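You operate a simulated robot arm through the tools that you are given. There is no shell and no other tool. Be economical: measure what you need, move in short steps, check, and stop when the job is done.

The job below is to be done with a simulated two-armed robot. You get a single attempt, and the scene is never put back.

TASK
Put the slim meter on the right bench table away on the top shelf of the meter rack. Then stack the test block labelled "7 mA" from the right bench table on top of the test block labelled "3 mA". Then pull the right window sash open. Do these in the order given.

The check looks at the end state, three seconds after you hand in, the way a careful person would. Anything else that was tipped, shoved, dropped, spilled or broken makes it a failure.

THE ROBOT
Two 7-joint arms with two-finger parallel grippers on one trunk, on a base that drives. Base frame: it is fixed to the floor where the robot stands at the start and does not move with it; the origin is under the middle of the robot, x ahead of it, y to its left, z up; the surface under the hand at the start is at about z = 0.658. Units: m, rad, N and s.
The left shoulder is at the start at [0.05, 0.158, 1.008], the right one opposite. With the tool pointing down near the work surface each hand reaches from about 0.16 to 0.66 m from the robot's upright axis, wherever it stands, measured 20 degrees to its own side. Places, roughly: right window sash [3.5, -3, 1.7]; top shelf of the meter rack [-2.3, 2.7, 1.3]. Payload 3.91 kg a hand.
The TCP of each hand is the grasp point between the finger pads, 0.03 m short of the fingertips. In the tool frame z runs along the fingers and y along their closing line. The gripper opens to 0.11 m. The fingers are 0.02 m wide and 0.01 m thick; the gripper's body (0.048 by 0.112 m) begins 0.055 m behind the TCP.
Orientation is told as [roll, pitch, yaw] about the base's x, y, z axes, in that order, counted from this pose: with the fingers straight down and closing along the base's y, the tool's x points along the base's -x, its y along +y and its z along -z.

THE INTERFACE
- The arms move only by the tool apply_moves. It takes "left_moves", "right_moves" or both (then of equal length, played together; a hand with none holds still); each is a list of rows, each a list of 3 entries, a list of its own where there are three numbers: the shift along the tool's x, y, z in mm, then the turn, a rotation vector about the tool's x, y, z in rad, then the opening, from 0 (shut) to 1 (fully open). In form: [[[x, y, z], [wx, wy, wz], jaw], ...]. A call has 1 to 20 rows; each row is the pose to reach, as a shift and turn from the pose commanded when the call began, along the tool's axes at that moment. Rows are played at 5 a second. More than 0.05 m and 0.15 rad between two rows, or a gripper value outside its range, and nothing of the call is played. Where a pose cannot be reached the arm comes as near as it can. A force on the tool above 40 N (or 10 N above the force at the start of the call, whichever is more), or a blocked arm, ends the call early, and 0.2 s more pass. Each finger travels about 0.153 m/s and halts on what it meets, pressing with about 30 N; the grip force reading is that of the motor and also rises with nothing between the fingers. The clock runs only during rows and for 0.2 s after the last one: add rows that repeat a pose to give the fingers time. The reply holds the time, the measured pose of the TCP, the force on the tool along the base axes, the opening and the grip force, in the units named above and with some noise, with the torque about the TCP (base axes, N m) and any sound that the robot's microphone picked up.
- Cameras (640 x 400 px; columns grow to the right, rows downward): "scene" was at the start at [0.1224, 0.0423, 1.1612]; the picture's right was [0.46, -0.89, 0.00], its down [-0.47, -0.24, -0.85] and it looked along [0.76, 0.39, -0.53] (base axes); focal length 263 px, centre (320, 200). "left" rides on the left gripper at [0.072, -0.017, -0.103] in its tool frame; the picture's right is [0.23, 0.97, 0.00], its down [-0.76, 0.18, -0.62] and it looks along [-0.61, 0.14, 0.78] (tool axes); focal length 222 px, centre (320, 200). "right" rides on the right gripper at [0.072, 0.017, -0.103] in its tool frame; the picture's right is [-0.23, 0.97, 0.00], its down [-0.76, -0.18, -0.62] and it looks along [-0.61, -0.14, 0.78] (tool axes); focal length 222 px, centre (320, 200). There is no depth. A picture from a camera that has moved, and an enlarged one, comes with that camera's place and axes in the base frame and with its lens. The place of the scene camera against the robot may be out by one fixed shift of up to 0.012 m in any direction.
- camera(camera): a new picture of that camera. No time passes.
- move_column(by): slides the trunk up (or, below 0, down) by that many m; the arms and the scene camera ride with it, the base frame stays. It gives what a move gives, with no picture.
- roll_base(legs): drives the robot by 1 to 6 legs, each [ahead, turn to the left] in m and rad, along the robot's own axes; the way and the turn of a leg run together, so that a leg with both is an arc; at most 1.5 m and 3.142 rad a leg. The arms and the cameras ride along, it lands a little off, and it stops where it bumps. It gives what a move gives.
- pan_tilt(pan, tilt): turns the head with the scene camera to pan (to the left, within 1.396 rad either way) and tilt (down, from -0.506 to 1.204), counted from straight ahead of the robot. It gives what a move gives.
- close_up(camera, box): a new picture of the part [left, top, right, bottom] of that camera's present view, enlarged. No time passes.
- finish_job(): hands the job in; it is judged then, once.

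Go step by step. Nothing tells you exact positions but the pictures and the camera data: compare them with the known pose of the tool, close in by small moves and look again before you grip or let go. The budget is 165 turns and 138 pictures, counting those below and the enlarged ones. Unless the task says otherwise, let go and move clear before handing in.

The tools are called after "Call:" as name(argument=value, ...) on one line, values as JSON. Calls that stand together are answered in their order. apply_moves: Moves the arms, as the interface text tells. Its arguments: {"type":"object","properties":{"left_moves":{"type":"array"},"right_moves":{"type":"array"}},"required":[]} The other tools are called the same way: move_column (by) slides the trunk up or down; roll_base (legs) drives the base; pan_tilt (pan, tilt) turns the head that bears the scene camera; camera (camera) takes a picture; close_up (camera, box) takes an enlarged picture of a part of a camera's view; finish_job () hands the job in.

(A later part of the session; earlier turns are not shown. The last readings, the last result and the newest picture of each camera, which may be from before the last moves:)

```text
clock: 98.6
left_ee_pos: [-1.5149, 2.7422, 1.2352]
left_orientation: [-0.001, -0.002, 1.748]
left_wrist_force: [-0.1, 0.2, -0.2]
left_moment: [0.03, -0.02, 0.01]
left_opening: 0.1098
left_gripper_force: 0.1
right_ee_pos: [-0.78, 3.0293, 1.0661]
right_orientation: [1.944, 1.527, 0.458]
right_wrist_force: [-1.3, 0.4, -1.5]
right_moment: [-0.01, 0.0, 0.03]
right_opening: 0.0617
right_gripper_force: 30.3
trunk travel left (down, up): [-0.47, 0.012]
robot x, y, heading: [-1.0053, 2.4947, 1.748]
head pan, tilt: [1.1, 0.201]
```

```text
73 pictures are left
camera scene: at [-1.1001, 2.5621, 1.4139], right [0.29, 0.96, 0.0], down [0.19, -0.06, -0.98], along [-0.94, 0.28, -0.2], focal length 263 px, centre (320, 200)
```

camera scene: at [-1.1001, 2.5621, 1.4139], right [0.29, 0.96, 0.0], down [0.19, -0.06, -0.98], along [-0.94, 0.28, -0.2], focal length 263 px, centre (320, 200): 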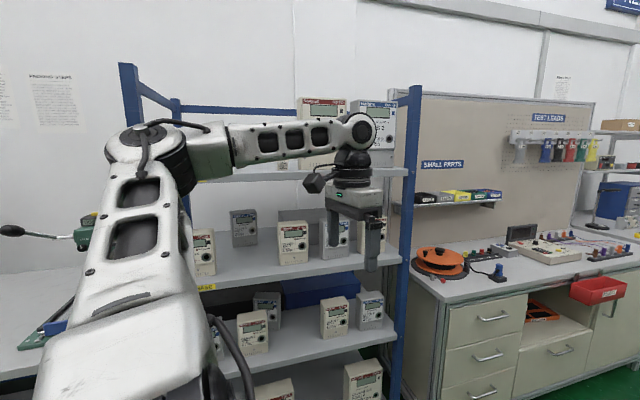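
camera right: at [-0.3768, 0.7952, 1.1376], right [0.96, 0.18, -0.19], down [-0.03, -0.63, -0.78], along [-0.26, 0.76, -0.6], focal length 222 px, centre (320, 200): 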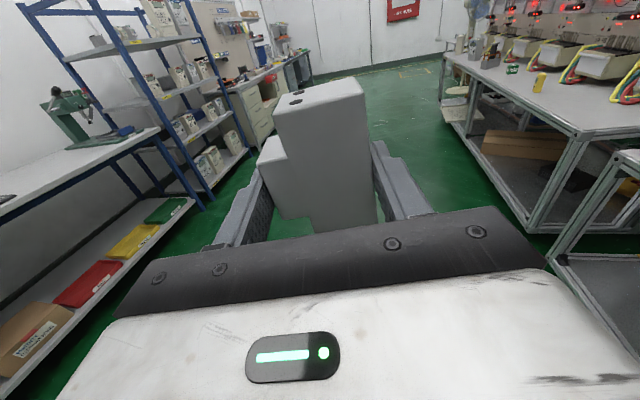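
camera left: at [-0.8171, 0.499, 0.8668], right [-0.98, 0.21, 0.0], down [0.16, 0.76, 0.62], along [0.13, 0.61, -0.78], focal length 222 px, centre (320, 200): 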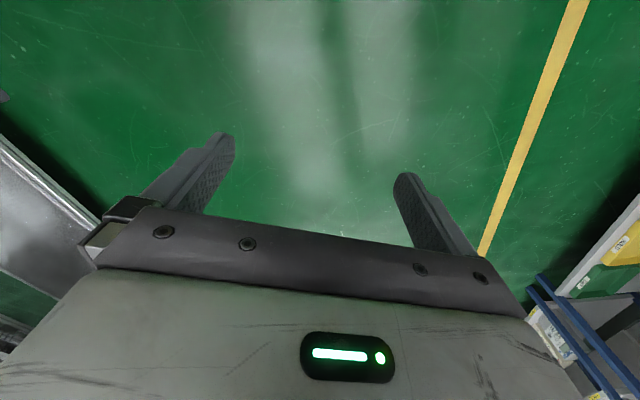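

Left arm blocks the view; turn to face the rack.

Call:
roll_base(legs=[[0, 0.7], [0, 0.69]])

Call:
pan_tilt(pan=0.0, tilt=0.2)

Call:
camera(camera="scene")

```text
clock: 102.7
left_ee_pos: [-1.34, 2.0359, 1.2351]
left_orientation: [0.0, -0.003, -3.141]
left_wrist_force: [1.1, -0.5, -0.4]
left_moment: [0.0, 0.03, -0.01]
left_opening: 0.11
left_gripper_force: 0.2
right_ee_pos: [-1.4934, 2.8111, 1.0655]
right_orientation: [1.924, 1.526, 1.832]
right_wrist_force: [0.2, 0.5, -2.0]
right_moment: [0.03, -0.05, 0.02]
right_opening: 0.0618
right_gripper_force: 29.7
trunk travel left (down, up): [-0.47, 0.012]
robot x, y, heading: [-1.0056, 2.4939, -3.139]
head pan, tilt: [1.1, 0.201]
```

```text
clock: 104.0
left_ee_pos: [-1.3397, 2.0373, 1.234]
left_orientation: [0.001, -0.004, -3.141]
left_wrist_force: [-0.1, 1.0, -0.8]
left_moment: [-0.02, 0.0, 0.0]
left_opening: 0.11
left_gripper_force: 0.0
right_ee_pos: [-1.4946, 2.8115, 1.0658]
right_orientation: [1.92, 1.528, 1.828]
right_wrist_force: [-0.2, 0.2, -1.9]
right_moment: [0.01, -0.05, -0.01]
right_opening: 0.0615
right_gripper_force: 30.2
trunk travel left (down, up): [-0.47, 0.012]
robot x, y, heading: [-1.0051, 2.4945, -3.137]
head pan, tilt: [0.0, 0.201]
```

```text
72 pictures are left
camera scene: at [-1.1371, 2.4953, 1.4139], right [0.0, 1.0, 0.0], down [0.2, 0.0, -0.98], along [-0.98, 0.0, -0.2], focal length 263 px, centre (320, 200)
```

scene: 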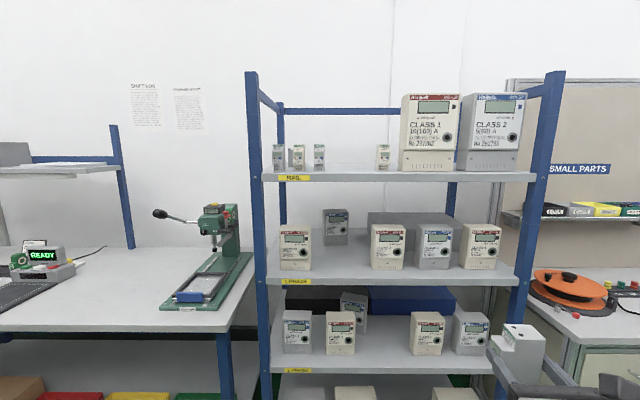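

Clear view: a row of slim meters with a free gap on the top shelf. Enlarge it.

Call:
close_up(camera="scene", box=[250, 120, 410, 220])

Call:
close_up(camera="scene", box=[440, 300, 600, 400])

```text
4.00 times, centred on (330, 170) of scene
camera zoom: at [-1.1371, 2.4953, 1.4139], right [0.0, 1.0, 0.0], down [0.2, 0.0, -0.98], along [-0.98, 0.0, -0.2], focal length 1051 px, centre (280, 320)
```

zoom: 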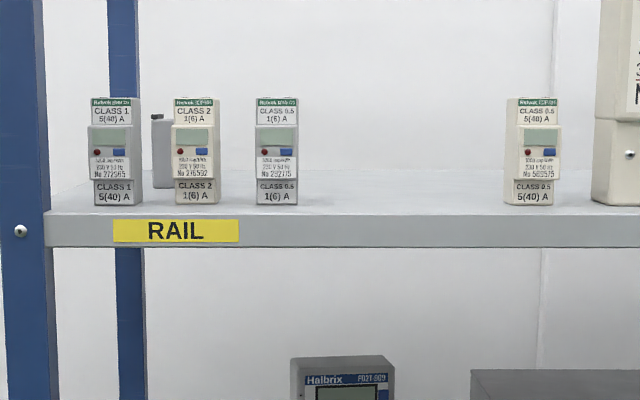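

```text
4.00 times, centred on (520, 350) of scene
camera zoom: at [-1.1371, 2.4953, 1.4139], right [0.0, 1.0, 0.0], down [0.2, 0.0, -0.98], along [-0.98, 0.0, -0.2], focal length 1051 px, centre (-480, -400)
```

zoom: 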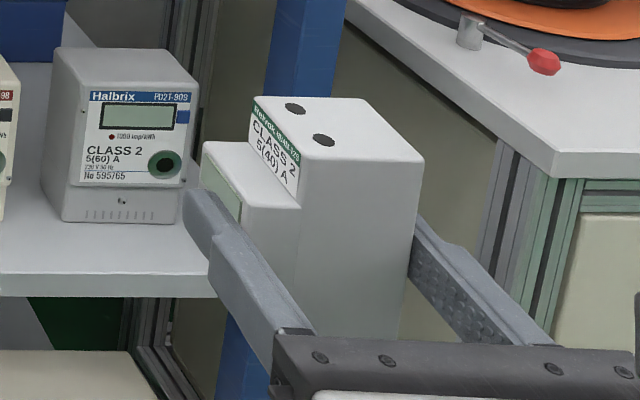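

The gap centre is at y≈2.60, meter row's front at x≈-2.05. I'll raise the held meter to z≈1.40, level it, and centre it on the gap while still well away from the rack.

Call:
apply_moves(right_moves=[[[40, 0, 0], [0.02, 0, 0.01], 0], [[80, -10, 0], [0.04, 0, 0.02], 0], [[118, -30, -2], [0.06, 0, 0.03], 0], [[155, -55, -5], [0.08, -0.01, 0.04], 0], [[190, -80, -7], [0.1, -0.014, 0.04], 0], [[225, -105, -10], [0.1, -0.014, 0.04], 0], [[260, -130, -12], [0.1, -0.014, 0.04], 0], [[290, -160, -15], [0.1, -0.014, 0.04], 0], [[315, -185, -17], [0.1, -0.014, 0.04], 0], [[334, -209, -19], [0.1, -0.014, 0.04], 0], [[334, -209, -19], [0.1, -0.014, 0.04], 0]])

Call:
camera(camera="right")

Call:
camera(camera="scene")

```text
clock: 106.4
left_ee_pos: [-1.34, 2.0364, 1.236]
left_orientation: [0.0, -0.002, -3.142]
left_wrist_force: [-0.7, 0.2, 0.6]
left_moment: [-0.02, 0.01, 0.01]
left_opening: 0.1099
left_gripper_force: 0.0
right_ee_pos: [-1.4919, 2.5883, 1.3939]
right_orientation: [0.74, 1.567, 0.747]
right_wrist_force: [0.6, -0.2, -1.1]
right_moment: [0.04, -0.04, -0.01]
right_opening: 0.0612
right_gripper_force: 30.7
right hand out of reach, approached as far as the arm can: row 4, 5, 6, 7
trunk travel left (down, up): [-0.47, 0.012]
robot x, y, heading: [-1.0094, 2.4915, -3.134]
head pan, tilt: [0.0, 0.201]
```

```text
69 pictures are left
camera right: at [-1.3886, 2.6067, 1.4659], right [-0.01, 0.97, -0.23], down [0.63, -0.17, -0.76], along [-0.78, -0.15, -0.61], focal length 222 px, centre (320, 200)
```

right: 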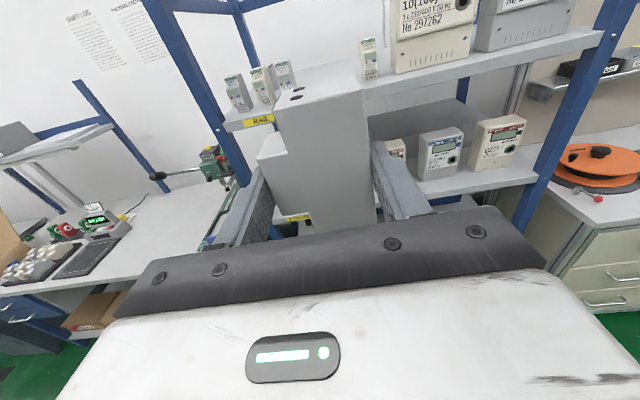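

```text
68 pictures are left
camera scene: at [-1.1373, 2.4952, 1.4139], right [0.0, 1.0, 0.0], down [0.2, 0.0, -0.98], along [-0.98, 0.0, -0.2], focal length 263 px, centre (320, 200)
```

scene: 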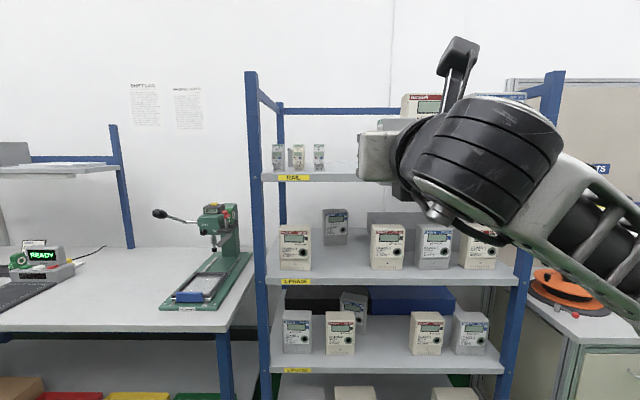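

Level and centred. Enlarge the wrist view of the shelf to fix its height and gap.

Call:
close_up(camera="right", box=[220, 20, 412, 140])

```text
3.33 times, centred on (316, 80) of right
camera zoom: at [-1.3886, 2.6067, 1.4659], right [-0.01, 0.97, -0.23], down [0.63, -0.17, -0.76], along [-0.78, -0.15, -0.61], focal length 740 px, centre (333, 600)
```

zoom: 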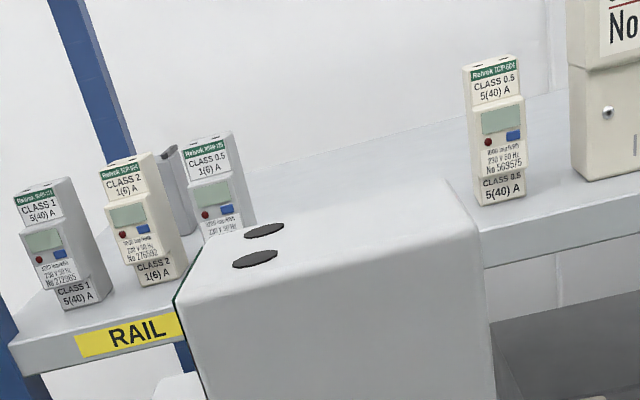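

Shelf surface z≈1.318. Drive 0.40 m ahead; the meter stops short of the shelf edge.

Call:
roll_base(legs=[[0.2, 0], [0.2, 0]])

Call:
camera(camera="right")

Call:
camera(camera="scene")

```text
clock: 109.2
left_ee_pos: [-1.7457, 2.0402, 1.2353]
left_orientation: [0.0, -0.001, 3.133]
left_wrist_force: [-0.7, 0.4, 0.0]
left_moment: [0.0, -0.05, 0.03]
left_opening: 0.1099
left_gripper_force: 0.0
right_ee_pos: [-1.8932, 2.5946, 1.3927]
right_orientation: [0.711, 1.569, 0.712]
right_wrist_force: [-0.5, -0.3, -1.6]
right_moment: [-0.04, -0.04, 0.05]
right_opening: 0.0615
right_gripper_force: 30.1
trunk travel left (down, up): [-0.47, 0.012]
robot x, y, heading: [-1.4071, 2.495, 3.136]
head pan, tilt: [0.0, 0.201]
```

```text
66 pictures are left
camera right: at [-1.7893, 2.6112, 1.4657], right [0.0, 0.97, -0.23], down [0.62, -0.18, -0.76], along [-0.78, -0.14, -0.61], focal length 222 px, centre (320, 200)
```

right: 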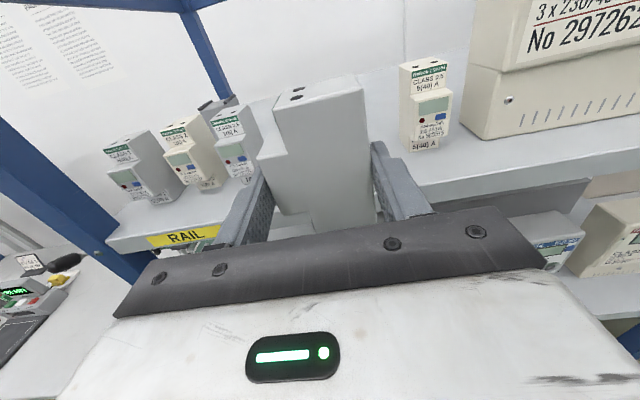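

```text
65 pictures are left
camera scene: at [-1.5394, 2.4972, 1.4138], right [0.01, 1.0, 0.0], down [0.2, 0.0, -0.98], along [-0.98, 0.01, -0.2], focal length 263 px, centre (320, 200)
```

scene: 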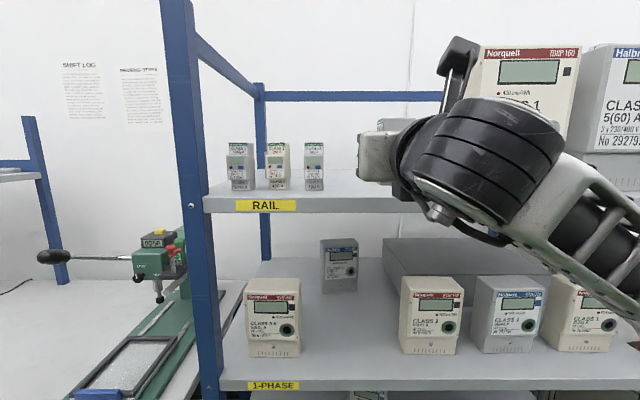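

Everything lines up. Extend the meter over the shelf, staying 3 cm above it.

Call:
apply_moves(right_moves=[[[0, 3, 35], [0, 0, 0], 0], [[0, 3, 70], [0, 0, 0], 0], [[0, 3, 105], [0, 0, 0], 0], [[0, 3, 135], [0, 0, 0], 0], [[0, 3, 152], [0, 0, 0], 0], [[0, 3, 152], [0, 0, 0], 0]])

Call:
camera(camera="right")

Call:
camera(camera="scene")

```text
clock: 110.6
left_ee_pos: [-1.7469, 2.0414, 1.2353]
left_orientation: [-0.001, -0.002, 3.133]
left_wrist_force: [0.2, -0.9, -0.9]
left_moment: [-0.02, 0.01, -0.01]
left_opening: 0.1102
left_gripper_force: 0.2
right_ee_pos: [-2.0461, 2.599, 1.3947]
right_orientation: [1.194, 1.568, 1.193]
right_wrist_force: [0.4, 1.1, -1.4]
right_moment: [-0.02, -0.02, -0.03]
right_opening: 0.0613
right_gripper_force: 30.1
trunk travel left (down, up): [-0.47, 0.012]
robot x, y, heading: [-1.4113, 2.4951, 3.134]
head pan, tilt: [0.0, 0.201]
```

```text
64 pictures are left
camera right: at [-1.9417, 2.6161, 1.467], right [0.0, 0.97, -0.23], down [0.62, -0.18, -0.76], along [-0.78, -0.14, -0.61], focal length 222 px, centre (320, 200)
```

right: 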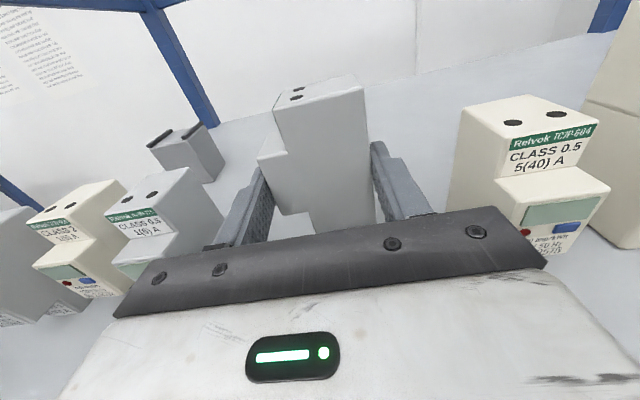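

```text
63 pictures are left
camera scene: at [-1.5386, 2.4973, 1.4139], right [0.01, 1.0, 0.0], down [0.2, 0.0, -0.98], along [-0.98, 0.01, -0.2], focal length 263 px, centre (320, 200)
```

scene: 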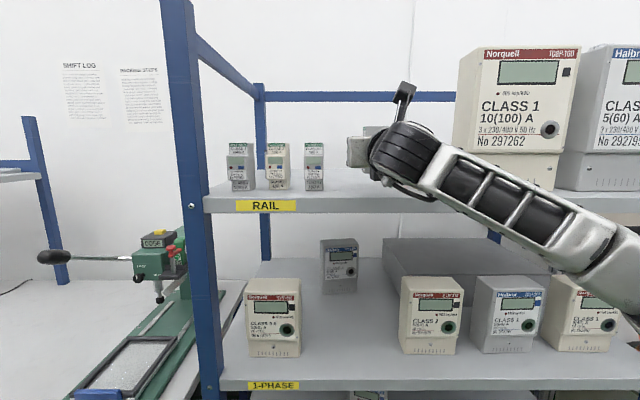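

Hovering cleanly in the gap. Lower toward the shelf.

Call:
apply_moves(right_moves=[[[-10, 0, 0], [0, 0, 0], 0], [[-20, 0, 0], [0, 0, 0], 0], [[-26, 0, 0], [0, 0, 0], 0], [[-29, 0, 0], [0, 0, 0], 0], [[-29, 0, 0], [0, 0, 0], 0]])

Call:
close_up(camera="scene", box=[296, 120, 424, 200])

```text
clock: 111.8
left_ee_pos: [-1.7461, 2.0405, 1.2347]
left_orientation: [0.001, -0.002, 3.131]
left_wrist_force: [0.3, 0.4, 0.9]
left_moment: [0.01, 0.01, -0.01]
left_opening: 0.1099
left_gripper_force: 0.0
right_ee_pos: [-2.0449, 2.5987, 1.3652]
right_orientation: [2.365, 1.569, 2.364]
right_wrist_force: [-3.1, 0.6, 4.3]
right_moment: [-0.06, -0.25, -0.01]
right_opening: 0.0615
right_gripper_force: 29.6
trunk travel left (down, up): [-0.47, 0.012]
robot x, y, heading: [-1.4073, 2.4938, 3.132]
head pan, tilt: [0.0, 0.201]
```

```text
5.00 times, centred on (360, 160) of scene
camera zoom: at [-1.5387, 2.4972, 1.414], right [0.01, 1.0, 0.0], down [0.2, 0.0, -0.98], along [-0.98, 0.01, -0.2], focal length 1313 px, centre (120, 400)
```

zoom: 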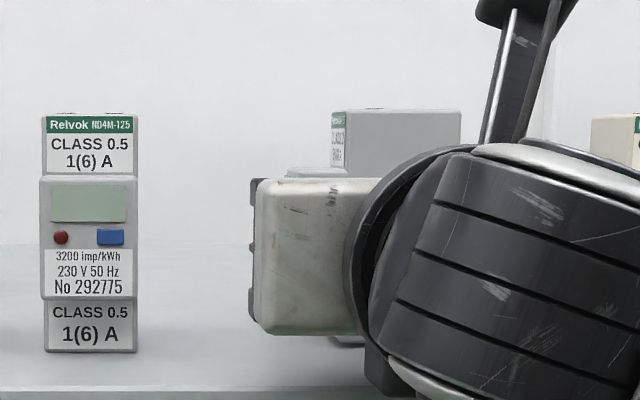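

Contact (about 6 N up). Lower 1 mm more and release, opening modestly.

Call:
apply_moves(right_moves=[[[-1, 0, 0], [0, 0, 0], 0], [[-1, 0, 0], [0, 0, 0], 0.56], [[-1, 0, 0], [0, 0, 0], 0.62], [[-1, 0, 0], [0, 0, 0], 0.68], [[-1, 0, 0], [0, 0, 0], 0.74], [[-1, 0, 0], [0, 0, 0], 0.74]])

Call:
camera(camera="right")

```text
clock: 113.2
left_ee_pos: [-1.7447, 2.0409, 1.2351]
left_orientation: [0.0, -0.003, 3.133]
left_wrist_force: [0.8, -0.4, -0.2]
left_moment: [-0.01, 0.05, -0.01]
left_opening: 0.11
left_gripper_force: 0.1
right_ee_pos: [-2.0444, 2.5984, 1.3651]
right_orientation: [2.881, 1.569, 2.88]
right_wrist_force: [-9.0, 0.8, 16.9]
right_moment: [-0.28, -0.92, -0.14]
right_opening: 0.0813
right_gripper_force: 0.1
trunk travel left (down, up): [-0.47, 0.012]
robot x, y, heading: [-1.4071, 2.4972, 3.136]
head pan, tilt: [0.0, 0.201]
```

```text
61 pictures are left
camera right: at [-1.94, 2.6155, 1.4374], right [0.0, 0.97, -0.23], down [0.62, -0.18, -0.76], along [-0.78, -0.14, -0.61], focal length 222 px, centre (320, 200)
```

right: 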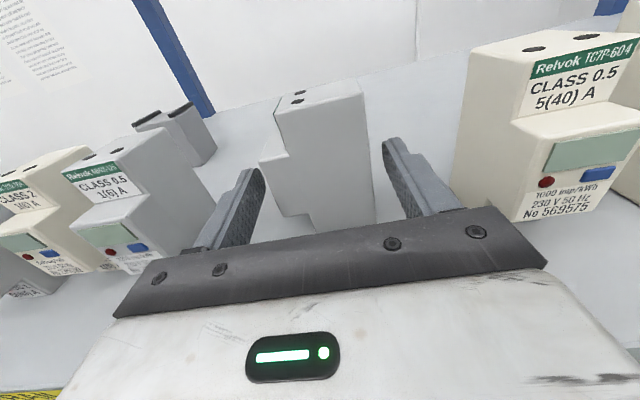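

The hand underside now rests on the shelf edge, and the meter stands free. Ease up 4 mm, open slightly more, and retreat straight back.

Call:
apply_moves(right_moves=[[[2, 0, 0], [0, 0, 0], 0.8], [[4, 0, 0], [0, 0, 0], 0.85], [[4, 0, 0], [0, 0, 0], 0.85], [[4, 0, -20], [0, 0, 0], 0.85], [[4, 0, -50], [0, 0, 0], 0.85], [[6, 0, -90], [0, 0, 0], 0.85], [[10, 0, -130], [0, 0, 0], 0.85], [[10, 0, -160], [0, 0, 0], 0.85]])

Call:
camera(camera="right")

```text
clock: 115.0
left_ee_pos: [-1.7448, 2.0413, 1.234]
left_orientation: [-0.001, -0.001, 3.133]
left_wrist_force: [0.8, -0.4, 0.2]
left_moment: [0.0, -0.01, 0.02]
left_opening: 0.1101
left_gripper_force: 0.0
right_ee_pos: [-1.885, 2.5961, 1.3735]
right_orientation: [0.975, 1.57, 0.974]
right_wrist_force: [-0.4, -0.7, 0.1]
right_moment: [0.01, 0.02, 0.02]
right_opening: 0.0936
right_gripper_force: 0.0
trunk travel left (down, up): [-0.47, 0.012]
robot x, y, heading: [-1.4077, 2.4975, 3.134]
head pan, tilt: [0.0, 0.201]
```

```text
60 pictures are left
camera right: at [-1.7802, 2.6122, 1.4458], right [0.0, 0.97, -0.23], down [0.62, -0.18, -0.76], along [-0.78, -0.14, -0.61], focal length 222 px, centre (320, 200)
```

right: 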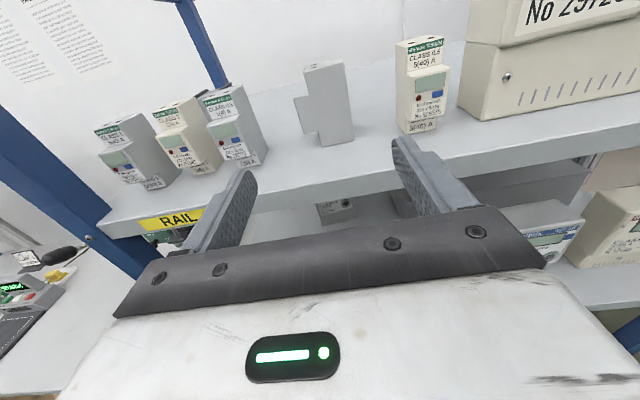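

The meter stands upright in the rack row. Now back away, turn and drive to the bench for the blocks; first retract the right hand.

Call:
roll_base(legs=[[-0.5, 0]])

Call:
apply_moves(right_moves=[[[-20, 25, -30], [0, 0, 0], 0.85], [[-40, 50, -60], [0, 0, 0], 0.5], [[-60, 75, -90], [0, 0, 0], 0.5], [[-80, 100, -120], [0, 0, 0], 0.5], [[-100, 125, -145], [0, 0, 0], 0.5], [[-120, 150, -160], [0, 0, 0], 0.5]])

Call:
roll_base(legs=[[0, 1.73], [0.97, 0], [0.97, 0]])

Call:
pan_tilt(pan=0.9, tilt=0.4)

Call:
camera(camera="scene")

```text
clock: 118.0
left_ee_pos: [-1.2404, 2.0381, 1.2352]
left_orientation: [0.001, -0.002, 3.123]
left_wrist_force: [-0.5, 0.4, 0.4]
left_moment: [0.03, 0.0, -0.02]
left_opening: 0.11
left_gripper_force: 0.0
right_ee_pos: [-1.3749, 2.5933, 1.3731]
right_orientation: [1.201, 1.57, 1.194]
right_wrist_force: [0.0, -0.3, -0.7]
right_moment: [-0.02, 0.02, 0.02]
right_opening: 0.0938
right_gripper_force: 0.1
trunk travel left (down, up): [-0.47, 0.012]
robot x, y, heading: [-0.9038, 2.4912, 3.124]
head pan, tilt: [0.0, 0.201]
```

```text
clock: 119.4
left_ee_pos: [-1.2395, 2.039, 1.2358]
left_orientation: [0.0, -0.003, 3.125]
left_wrist_force: [0.6, 0.1, 0.2]
left_moment: [0.01, 0.03, 0.02]
left_opening: 0.1096
left_gripper_force: 0.0
right_ee_pos: [-1.3225, 2.7748, 1.3248]
right_orientation: [1.245, 1.568, 1.236]
right_wrist_force: [0.0, -0.1, 0.9]
right_moment: [-0.02, -0.03, 0.01]
right_opening: 0.0548
right_gripper_force: 0.0
right hand out of reach, approached as far as the arm can: row 3, 4, 5, 6
trunk travel left (down, up): [-0.47, 0.012]
robot x, y, heading: [-0.8963, 2.4909, 3.129]
head pan, tilt: [0.0, 0.201]
```

```text
clock: 133.3
left_ee_pos: [-0.0991, 0.314, 1.2343]
left_orientation: [0.001, -0.002, -1.416]
left_wrist_force: [0.1, -0.2, 0.0]
left_moment: [0.03, 0.02, -0.03]
left_opening: 0.1101
left_gripper_force: 0.1
right_ee_pos: [-0.8104, 0.1068, 1.3254]
right_orientation: [0.892, 1.569, 2.622]
right_wrist_force: [0.5, -0.9, 0.1]
right_moment: [-0.01, -0.03, 0.01]
right_opening: 0.055
right_gripper_force: 0.0
trunk travel left (down, up): [-0.47, 0.012]
robot x, y, heading: [-0.6019, 0.5766, -1.419]
head pan, tilt: [0.0, 0.201]
```

```text
clock: 134.5
left_ee_pos: [-0.0991, 0.3152, 1.2347]
left_orientation: [0.0, -0.003, -1.416]
left_wrist_force: [0.6, 0.0, -0.3]
left_moment: [-0.04, 0.02, 0.01]
left_opening: 0.11
left_gripper_force: 0.1
right_ee_pos: [-0.8099, 0.1057, 1.3253]
right_orientation: [0.986, 1.569, 2.719]
right_wrist_force: [-0.1, 0.1, -0.6]
right_moment: [-0.01, 0.01, 0.01]
right_opening: 0.0548
right_gripper_force: 0.1
trunk travel left (down, up): [-0.47, 0.012]
robot x, y, heading: [-0.5985, 0.5738, -1.416]
head pan, tilt: [0.901, 0.4]
```

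```text
59 pictures are left
camera scene: at [-0.5127, 0.4897, 1.3954], right [-0.49, -0.87, 0.0], down [-0.34, 0.19, -0.92], along [0.8, -0.45, -0.39], focal length 263 px, centre (320, 200)
```

scene: 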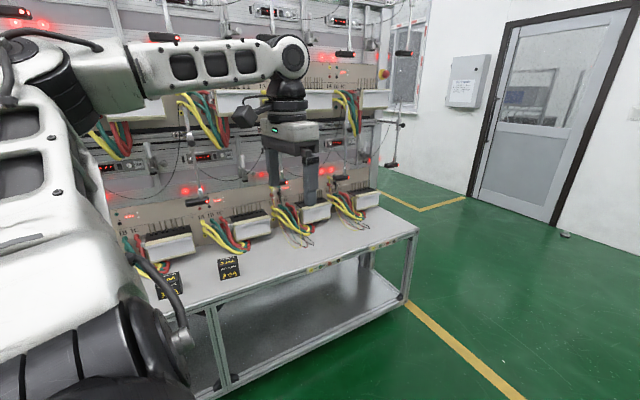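

Turn to face the bench, lower the trunk to its start height, and approach.

Call:
roll_base(legs=[[0, 1.416], [0.4, 0]])

Call:
move_column(by=-0.2)

Call:
pan_tilt(pan=0.1, tilt=0.6)

Call:
camera(camera="scene")

```text
clock: 140.5
left_ee_pos: [0.1378, 1.0285, 1.235]
left_orientation: [-0.001, -0.001, -0.009]
left_wrist_force: [-0.3, -0.2, 0.1]
left_moment: [0.0, 0.04, -0.02]
left_opening: 0.1103
left_gripper_force: 0.0
right_ee_pos: [0.2315, 0.2924, 1.3249]
right_orientation: [0.853, 1.57, -2.289]
right_wrist_force: [0.2, 0.6, 0.2]
right_moment: [-0.02, 0.01, -0.03]
right_opening: 0.055
right_gripper_force: 0.1
trunk travel left (down, up): [-0.47, 0.012]
robot x, y, heading: [-0.1984, 0.5746, -0.003]
head pan, tilt: [0.901, 0.4]
```

```text
clock: 142.7
left_ee_pos: [0.1384, 1.0286, 1.0351]
left_orientation: [-0.002, -0.002, -0.009]
left_wrist_force: [0.2, 0.4, 0.8]
left_moment: [-0.01, -0.03, 0.01]
left_opening: 0.11
left_gripper_force: 0.1
right_ee_pos: [0.2292, 0.2934, 1.1248]
right_orientation: [1.075, 1.568, -2.068]
right_wrist_force: [0.9, 0.1, 0.3]
right_moment: [-0.04, 0.02, -0.03]
right_opening: 0.055
right_gripper_force: 0.0
trunk travel left (down, up): [-0.27, 0.212]
robot x, y, heading: [-0.198, 0.5728, -0.005]
head pan, tilt: [0.901, 0.4]
```

```text
clock: 143.8
left_ee_pos: [0.1394, 1.0284, 1.0344]
left_orientation: [0.0, -0.004, -0.007]
left_wrist_force: [0.9, 0.6, -0.4]
left_moment: [-0.01, -0.03, 0.01]
left_opening: 0.1102
left_gripper_force: 0.1
right_ee_pos: [0.2293, 0.2927, 1.1255]
right_orientation: [1.02, 1.57, -2.121]
right_wrist_force: [0.1, 0.1, -0.9]
right_moment: [0.01, 0.0, 0.02]
right_opening: 0.055
right_gripper_force: 0.1
trunk travel left (down, up): [-0.27, 0.212]
robot x, y, heading: [-0.199, 0.5689, -0.009]
head pan, tilt: [0.099, 0.6]
```

```text
58 pictures are left
camera scene: at [-0.0673, 0.5825, 1.1772], right [0.1, -1.0, 0.0], down [-0.56, -0.05, -0.83], along [0.82, 0.08, -0.56], focal length 263 px, centre (320, 200)
```

scene: 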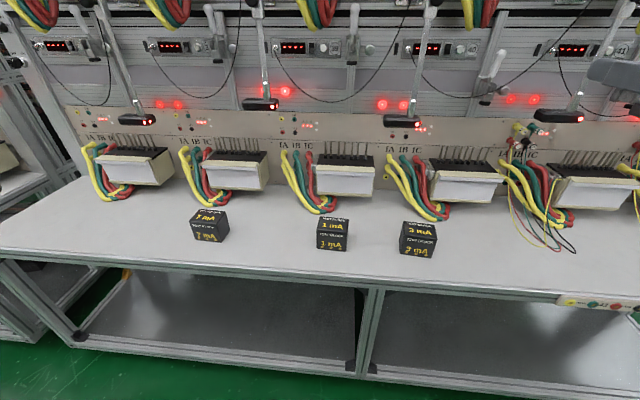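

All three blocks stand on the bench. Approach to x≈0.03 and locate blocks with the wrist camera.

Call:
roll_base(legs=[[0.22, 0.01]])

Call:
camera(camera="left")

Call:
camera(camera="scene")

```text
clock: 145.5
left_ee_pos: [0.3519, 1.0315, 1.035]
left_orientation: [0.002, 0.0, 0.002]
left_wrist_force: [-0.2, 0.7, 0.3]
left_moment: [0.03, -0.02, -0.01]
left_opening: 0.1097
left_gripper_force: 0.1
right_ee_pos: [0.4484, 0.2969, 1.1247]
right_orientation: [0.953, 1.569, -2.179]
right_wrist_force: [-0.3, -0.6, -0.7]
right_moment: [-0.01, 0.02, 0.05]
right_opening: 0.0548
right_gripper_force: 0.1
trunk travel left (down, up): [-0.27, 0.212]
robot x, y, heading: [0.0214, 0.5699, 0.008]
head pan, tilt: [0.099, 0.6]
```

```text
57 pictures are left
camera left: at [0.2797, 1.0139, 1.1371], right [-0.23, 0.97, 0.0], down [0.76, 0.18, 0.62], along [0.61, 0.14, -0.78], focal length 222 px, centre (320, 200)
```

left: 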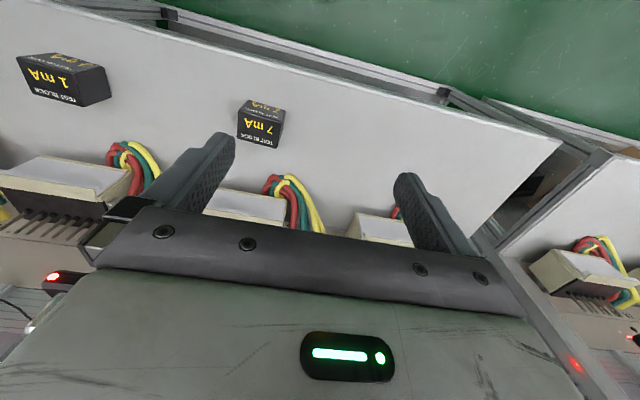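

```text
56 pictures are left
camera scene: at [0.1499, 0.5836, 1.1771], right [0.1, -0.99, 0.0], down [-0.56, -0.06, -0.82], along [0.82, 0.09, -0.57], focal length 263 px, centre (320, 200)
```

scene: 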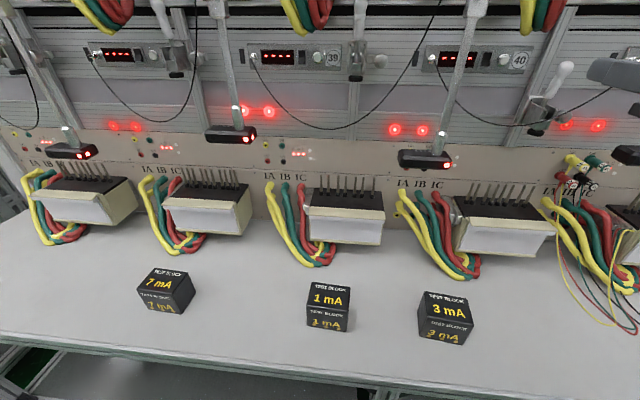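

Enlarge the 7 mA block from the left wrist, and 3 mA from scene.

Call:
close_up(camera="left", box=[200, 80, 328, 160])

Call:
close_up(camera="scene", box=[120, 240, 216, 320])

Call:
close_up(camera="scene", box=[384, 270, 512, 350])

```text
5.00 times, centred on (264, 120) of left
camera zoom: at [0.2797, 1.0139, 1.1371], right [-0.23, 0.97, 0.0], down [0.76, 0.18, 0.62], along [0.61, 0.14, -0.78], focal length 1111 px, centre (600, 600)
```

zoom: 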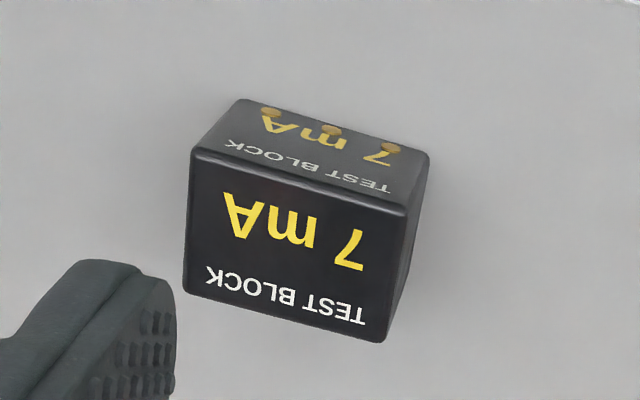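

```text
5.00 times, centred on (168, 280) of scene
camera zoom: at [0.1499, 0.5836, 1.1771], right [0.1, -0.99, 0.0], down [-0.56, -0.06, -0.82], along [0.82, 0.09, -0.57], focal length 1313 px, centre (1080, -200)
```

zoom: 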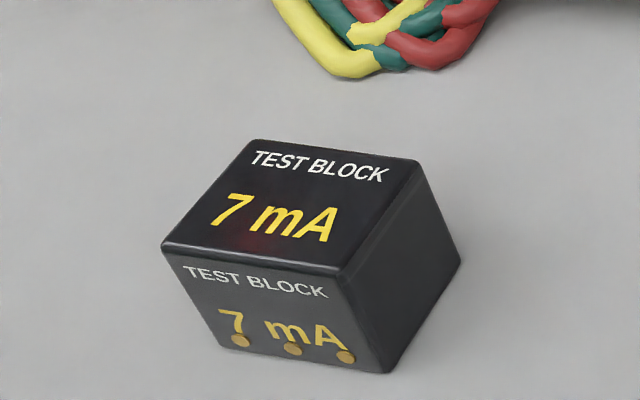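

```text
5.00 times, centred on (448, 310) of scene
camera zoom: at [0.1499, 0.5836, 1.1771], right [0.1, -0.99, 0.0], down [-0.56, -0.06, -0.82], along [0.82, 0.09, -0.57], focal length 1313 px, centre (-320, -350)
```

zoom: 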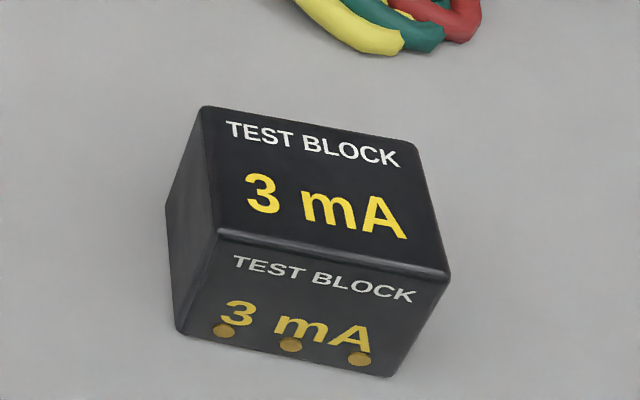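

Blocks: 7 mA at (0.464, 0.936), about 77×56×67 mm, yaw≈-0.04; 3 mA at about (0.46, 0.38), yaw≈-0.11. First move the idle right hand out of the way, and bring the left hand over the 7 mA block.

Call:
apply_moves(left_moves=[[[-20, -15, 20], [0, 0, 0.01], 1], [[-40, -30, 40], [0, 0, 0.02], 1], [[-60, -50, 60], [0, 0, 0.04], 1], [[-80, -70, 85], [0, 0, 0.04], 1], [[-100, -85, 115], [0, 0, 0.04], 1], [[-112, -95, 150], [0, 0, 0.04], 1], [[-112, -95, 185], [0, 0, 0.04], 1], [[-112, -95, 195], [0, 0, 0.04], 1]], right_moves=[[[0, 25, -10], [0, 0, 0], 0.5], [[0, 50, -20], [0, 0, 0], 0.5], [[0, 75, -30], [0, 0, 0], 0.5], [[0, 100, -40], [0, 0, 0], 0.5], [[0, 125, -50], [0, 0, 0], 0.5], [[0, 150, -60], [0, 0, 0], 0.5], [[0, 175, -70], [0, 0, 0], 0.5], [[0, 200, -80], [0, 0, 0], 0.5]])

Call:
close_up(camera="left", box=[160, 20, 480, 220])

Call:
camera(camera="scene")

```text
clock: 147.3
left_ee_pos: [0.4631, 0.9373, 0.8381]
left_orientation: [0.001, -0.003, -0.039]
left_wrist_force: [0.1, -0.4, -0.4]
left_moment: [0.01, 0.0, 0.03]
left_opening: 0.1102
left_gripper_force: 0.0
right_ee_pos: [0.3723, 0.0955, 1.127]
right_orientation: [1.278, 1.571, -1.856]
right_wrist_force: [1.3, -0.2, -0.1]
right_moment: [0.0, 0.03, 0.01]
right_opening: 0.055
right_gripper_force: 0.0
trunk travel left (down, up): [-0.27, 0.212]
robot x, y, heading: [0.0181, 0.5692, 0.005]
head pan, tilt: [0.099, 0.6]
```

```text
2.00 times, centred on (320, 120) of left
camera zoom: at [0.391, 0.9223, 0.9407], right [-0.19, 0.98, 0.0], down [0.77, 0.15, 0.62], along [0.61, 0.12, -0.78], focal length 444 px, centre (320, 360)
```

zoom: 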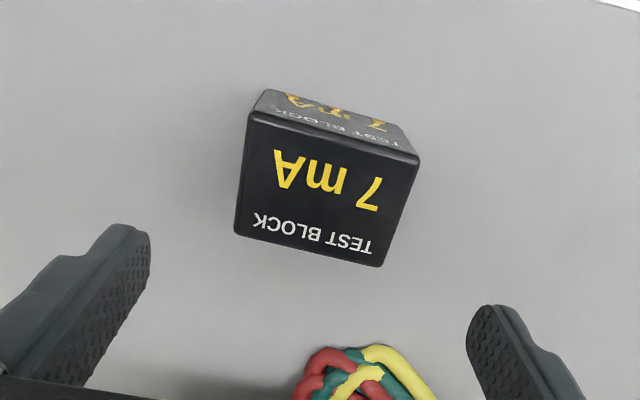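

```text
51 pictures are left
camera scene: at [0.15, 0.5839, 1.1771], right [0.1, -0.99, 0.0], down [-0.56, -0.06, -0.82], along [0.82, 0.09, -0.57], focal length 263 px, centre (320, 200)
```

scene: 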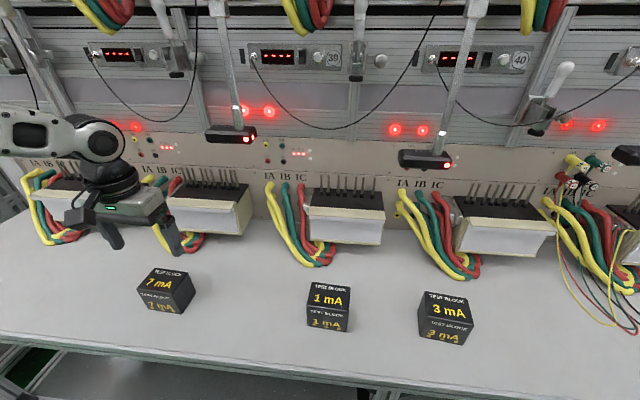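

Aligned over the 7 mA block within 2 mm. Descend.

Call:
apply_moves(left_moves=[[[1, 0, 40], [0, 0, 0], 1], [[1, 0, 80], [0, 0, 0], 1], [[1, 0, 110], [0, 0, 0], 1], [[1, 0, 130], [0, 0, 0], 1], [[1, 0, 138], [0, 0, 0], 1], [[1, 0, 138], [0, 0, 0], 1]])

Call:
camera(camera="left")

```text
clock: 148.7
left_ee_pos: [0.4621, 0.9366, 0.7027]
left_orientation: [0.001, -0.004, -0.038]
left_wrist_force: [-0.8, 0.2, -0.2]
left_moment: [0.02, -0.04, -0.01]
left_opening: 0.1099
left_gripper_force: 0.1
right_ee_pos: [0.372, 0.0954, 1.1264]
right_orientation: [0.965, 1.569, -2.166]
right_wrist_force: [-0.3, -0.6, 0.0]
right_moment: [-0.02, 0.0, 0.0]
right_opening: 0.0551
right_gripper_force: 0.1
trunk travel left (down, up): [-0.27, 0.212]
robot x, y, heading: [0.0197, 0.5703, 0.01]
head pan, tilt: [0.099, 0.6]
```

```text
50 pictures are left
camera left: at [0.3901, 0.9215, 0.8031], right [-0.19, 0.98, 0.0], down [0.77, 0.15, 0.63], along [0.61, 0.12, -0.78], focal length 222 px, centre (320, 200)
```

left: 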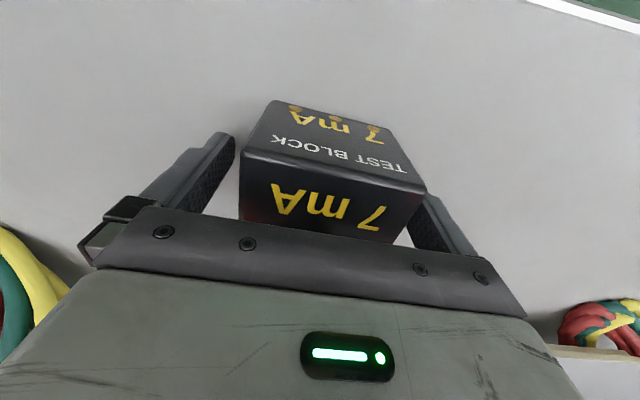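

Straddled. Close and lift 150 mm.

Call:
apply_moves(left_moves=[[[0, 0, 0], [0, 0, 0], 0.75], [[0, 0, 0], [0, 0, 0], 0.5], [[0, 0, 0], [0, 0, 0], 0.2], [[0, 0, 0], [0, 0, 0], 0.0], [[0, 0, 0], [0, 0, 0], 0.0], [[0, 0, -10], [0, 0, 0], 0], [[0, 0, -40], [0, 0, 0], 0], [[0, 0, -75], [0, 0, 0], 0], [[0, 0, -110], [0, 0, 0], 0], [[0, 0, -150], [0, 0, 0], 0]])

Call:
camera(camera="left")

```text
clock: 150.9
left_ee_pos: [0.4629, 0.9381, 0.853]
left_orientation: [-0.001, 0.0, -0.038]
left_wrist_force: [0.5, -0.1, -3.7]
left_moment: [0.0, 0.0, -0.01]
left_opening: 0.0802
left_gripper_force: 29.9
right_ee_pos: [0.3714, 0.0948, 1.1262]
right_orientation: [0.917, 1.568, -2.215]
right_wrist_force: [1.1, 0.5, -0.4]
right_moment: [-0.01, -0.01, 0.0]
right_opening: 0.0551
right_gripper_force: 0.0
trunk travel left (down, up): [-0.27, 0.212]
robot x, y, heading: [0.0171, 0.5703, 0.004]
head pan, tilt: [0.099, 0.6]
```

```text
49 pictures are left
camera left: at [0.3901, 0.9238, 0.955], right [-0.19, 0.98, 0.0], down [0.77, 0.15, 0.62], along [0.61, 0.12, -0.78], focal length 222 px, centre (320, 200)
```

left: 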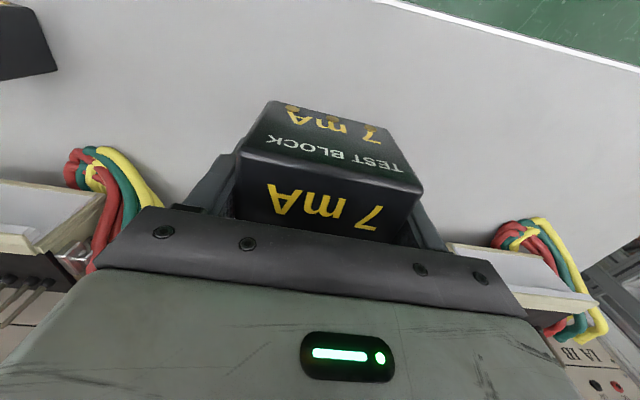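

Held (80 mm). Carry it toward the 3 mA block, stopping short to measure the target.

Call:
apply_moves(left_moves=[[[0, -40, -5], [0, 0, 0], 0], [[-2, -80, -10], [0, 0, 0], 0], [[-4, -120, -15], [0, 0, 0], 0], [[-6, -160, -15], [0, 0, 0], 0], [[-8, -200, -15], [0, 0, 0], 0], [[-9, -240, -15], [0, 0, 0], 0], [[-11, -280, -15], [0, 0, 0], 0], [[-13, -320, -15], [0, 0, 0], 0], [[-14, -360, -15], [0, 0, 0], 0], [[-14, -360, -15], [0, 0, 0], 0]])

Call:
camera(camera="left")

Call:
camera(camera="scene")

```text
clock: 153.1
left_ee_pos: [0.4184, 0.6831, 0.8872]
left_orientation: [-0.001, -0.002, -0.038]
left_wrist_force: [0.2, 0.4, -3.6]
left_moment: [-0.03, -0.03, 0.02]
left_opening: 0.08
left_gripper_force: 29.9
left hand out of reach, approached as far as the arm can: row 6, 7, 8, 9, 10
right_ee_pos: [0.3725, 0.0949, 1.1265]
right_orientation: [0.873, 1.569, -2.258]
right_wrist_force: [-0.4, 0.3, 0.3]
right_moment: [-0.03, -0.02, 0.0]
right_opening: 0.0549
right_gripper_force: 0.1
trunk travel left (down, up): [-0.27, 0.212]
robot x, y, heading: [0.0226, 0.5767, 0.008]
head pan, tilt: [0.099, 0.6]
```

```text
48 pictures are left
camera left: at [0.3467, 0.6675, 0.9895], right [-0.19, 0.98, 0.0], down [0.77, 0.15, 0.62], along [0.61, 0.12, -0.78], focal length 222 px, centre (320, 200)
```

left: 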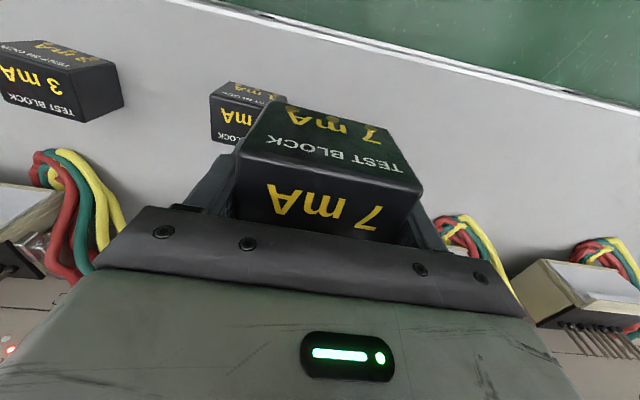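

```text
47 pictures are left
camera scene: at [0.1499, 0.5837, 1.1771], right [0.1, -0.99, 0.0], down [-0.56, -0.06, -0.82], along [0.82, 0.09, -0.57], focal length 263 px, centre (320, 200)
```

scene: 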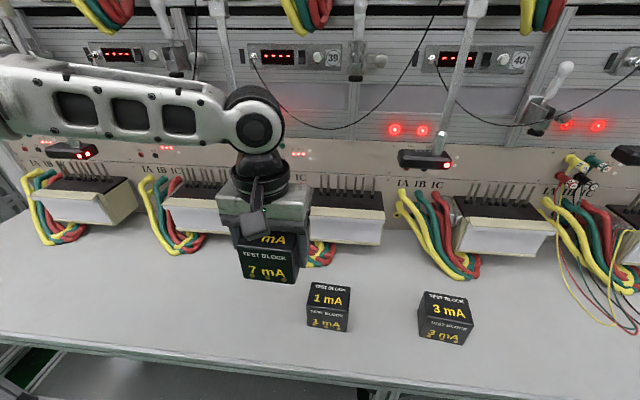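

The left arm can't reach across; turning the robot right about 0.55 rad in place puts the 3 mA block in front of the left arm, with the block staying over the bench.

Call:
roll_base(legs=[[0, -0.28], [0, -0.28]])

Call:
camera(camera="left")

Call:
pan_tilt(pan=0.2, tilt=0.7)

Call:
camera(camera="scene")

```text
clock: 155.3
left_ee_pos: [0.416, 0.4541, 0.8885]
left_orientation: [0.001, -0.002, -0.593]
left_wrist_force: [1.0, 0.2, -4.2]
left_moment: [0.01, 0.0, -0.02]
left_opening: 0.0801
left_gripper_force: 29.5
right_ee_pos: [0.0659, -0.0187, 1.1269]
right_orientation: [0.968, 1.569, -2.719]
right_wrist_force: [0.8, -0.3, -0.5]
right_moment: [0.03, 0.0, 0.01]
right_opening: 0.0552
right_gripper_force: 0.0
trunk travel left (down, up): [-0.27, 0.212]
robot x, y, heading: [0.0167, 0.5746, -0.552]
head pan, tilt: [0.099, 0.6]
```

```text
46 pictures are left
camera left: at [0.3479, 0.4809, 0.9895], right [0.36, 0.93, 0.0], down [0.73, -0.28, 0.62], along [0.58, -0.22, -0.78], focal length 222 px, centre (320, 200)
```

left: 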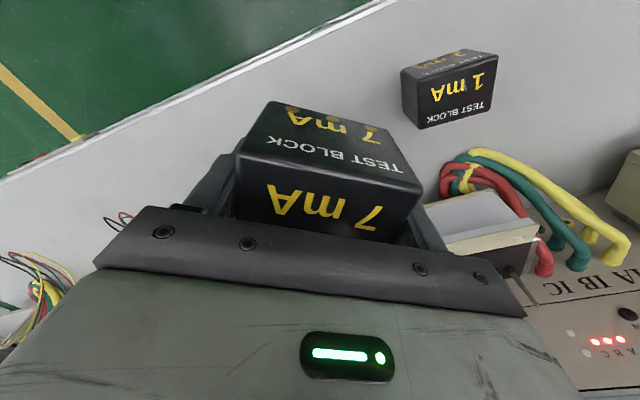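

```text
clock: 156.0
left_ee_pos: [0.4168, 0.4557, 0.8873]
left_orientation: [0.0, -0.002, -0.593]
left_wrist_force: [0.4, -0.3, -3.5]
left_moment: [-0.01, -0.01, 0.01]
left_opening: 0.0798
left_gripper_force: 30.4
right_ee_pos: [0.0677, -0.0198, 1.1264]
right_orientation: [0.957, 1.569, -2.729]
right_wrist_force: [0.9, -0.1, -0.1]
right_moment: [-0.03, 0.01, 0.02]
right_opening: 0.055
right_gripper_force: 0.0
trunk travel left (down, up): [-0.27, 0.212]
robot x, y, heading: [0.0212, 0.5723, -0.547]
head pan, tilt: [0.201, 0.7]
```

```text
45 pictures are left
camera scene: at [0.1359, 0.5241, 1.1685], right [-0.34, -0.94, 0.0], down [-0.6, 0.22, -0.77], along [0.72, -0.26, -0.64], focal length 263 px, centre (320, 200)
```

scene: 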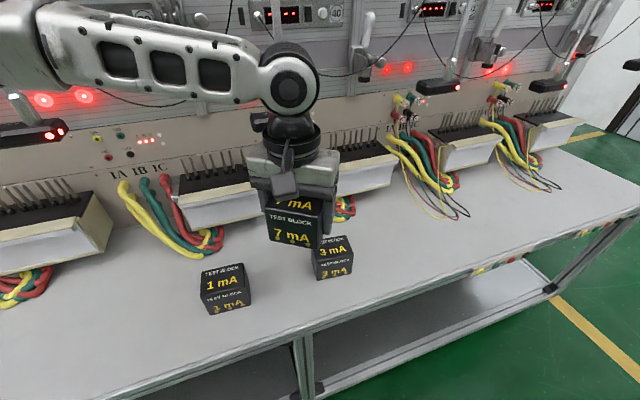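

Now align the hand's yaw to the 3 mA block and step aside a little to measure it.

Call:
apply_moves(left_moves=[[[6, 10, 0], [0, 0, -0.12], 0], [[12, 20, 0], [0, 0, -0.24], 0], [[18, 30, 0], [0, 0, -0.36], 0], [[22, 33, 0], [0, 0, -0.478], 0], [[22, 33, 0], [0, 0, -0.478], 0]])

Call:
close_up(camera="left", box=[80, 40, 320, 190])

Call:
close_up(camera="scene", box=[240, 170, 400, 290])

```text
clock: 157.2
left_ee_pos: [0.4176, 0.4955, 0.8866]
left_orientation: [-0.002, -0.001, -0.114]
left_wrist_force: [0.6, -0.8, -3.6]
left_moment: [-0.03, 0.0, -0.03]
left_opening: 0.0802
left_gripper_force: 30.2
right_ee_pos: [0.0671, -0.0185, 1.1271]
right_orientation: [0.985, 1.569, -2.701]
right_wrist_force: [0.0, -0.1, -0.4]
right_moment: [0.02, 0.0, 0.0]
right_opening: 0.0552
right_gripper_force: 0.1
trunk travel left (down, up): [-0.27, 0.212]
robot x, y, heading: [0.0173, 0.5726, -0.553]
head pan, tilt: [0.201, 0.7]
```

```text
2.67 times, centred on (200, 115) of left
camera zoom: at [0.3439, 0.4854, 0.9888], right [-0.12, 0.99, 0.0], down [0.78, 0.09, 0.62], along [0.62, 0.07, -0.78], focal length 592 px, centre (640, 427)
```

zoom: 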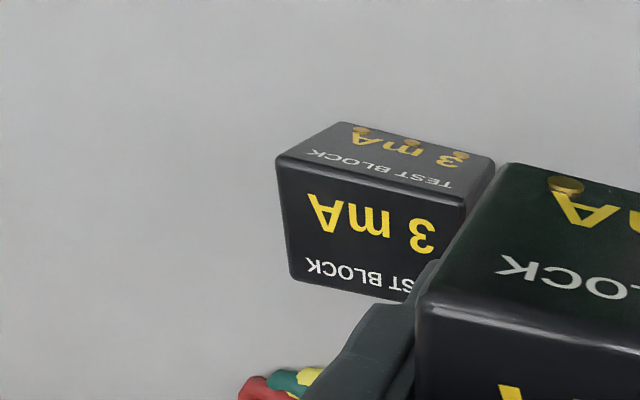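

```text
3.33 times, centred on (320, 230) of scene
camera zoom: at [0.1359, 0.5242, 1.1685], right [-0.34, -0.94, 0.0], down [-0.61, 0.22, -0.76], along [0.72, -0.26, -0.64], focal length 876 px, centre (320, 100)
```

zoom: 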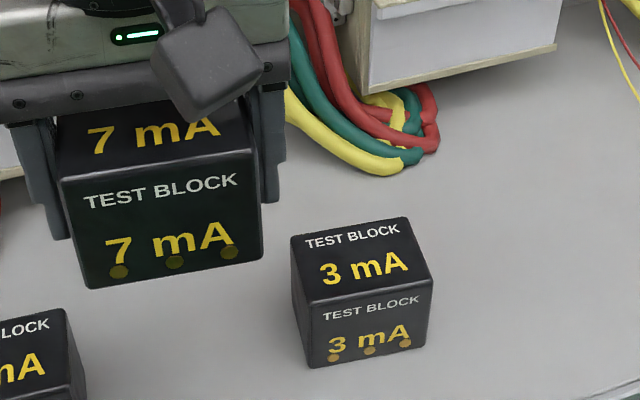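

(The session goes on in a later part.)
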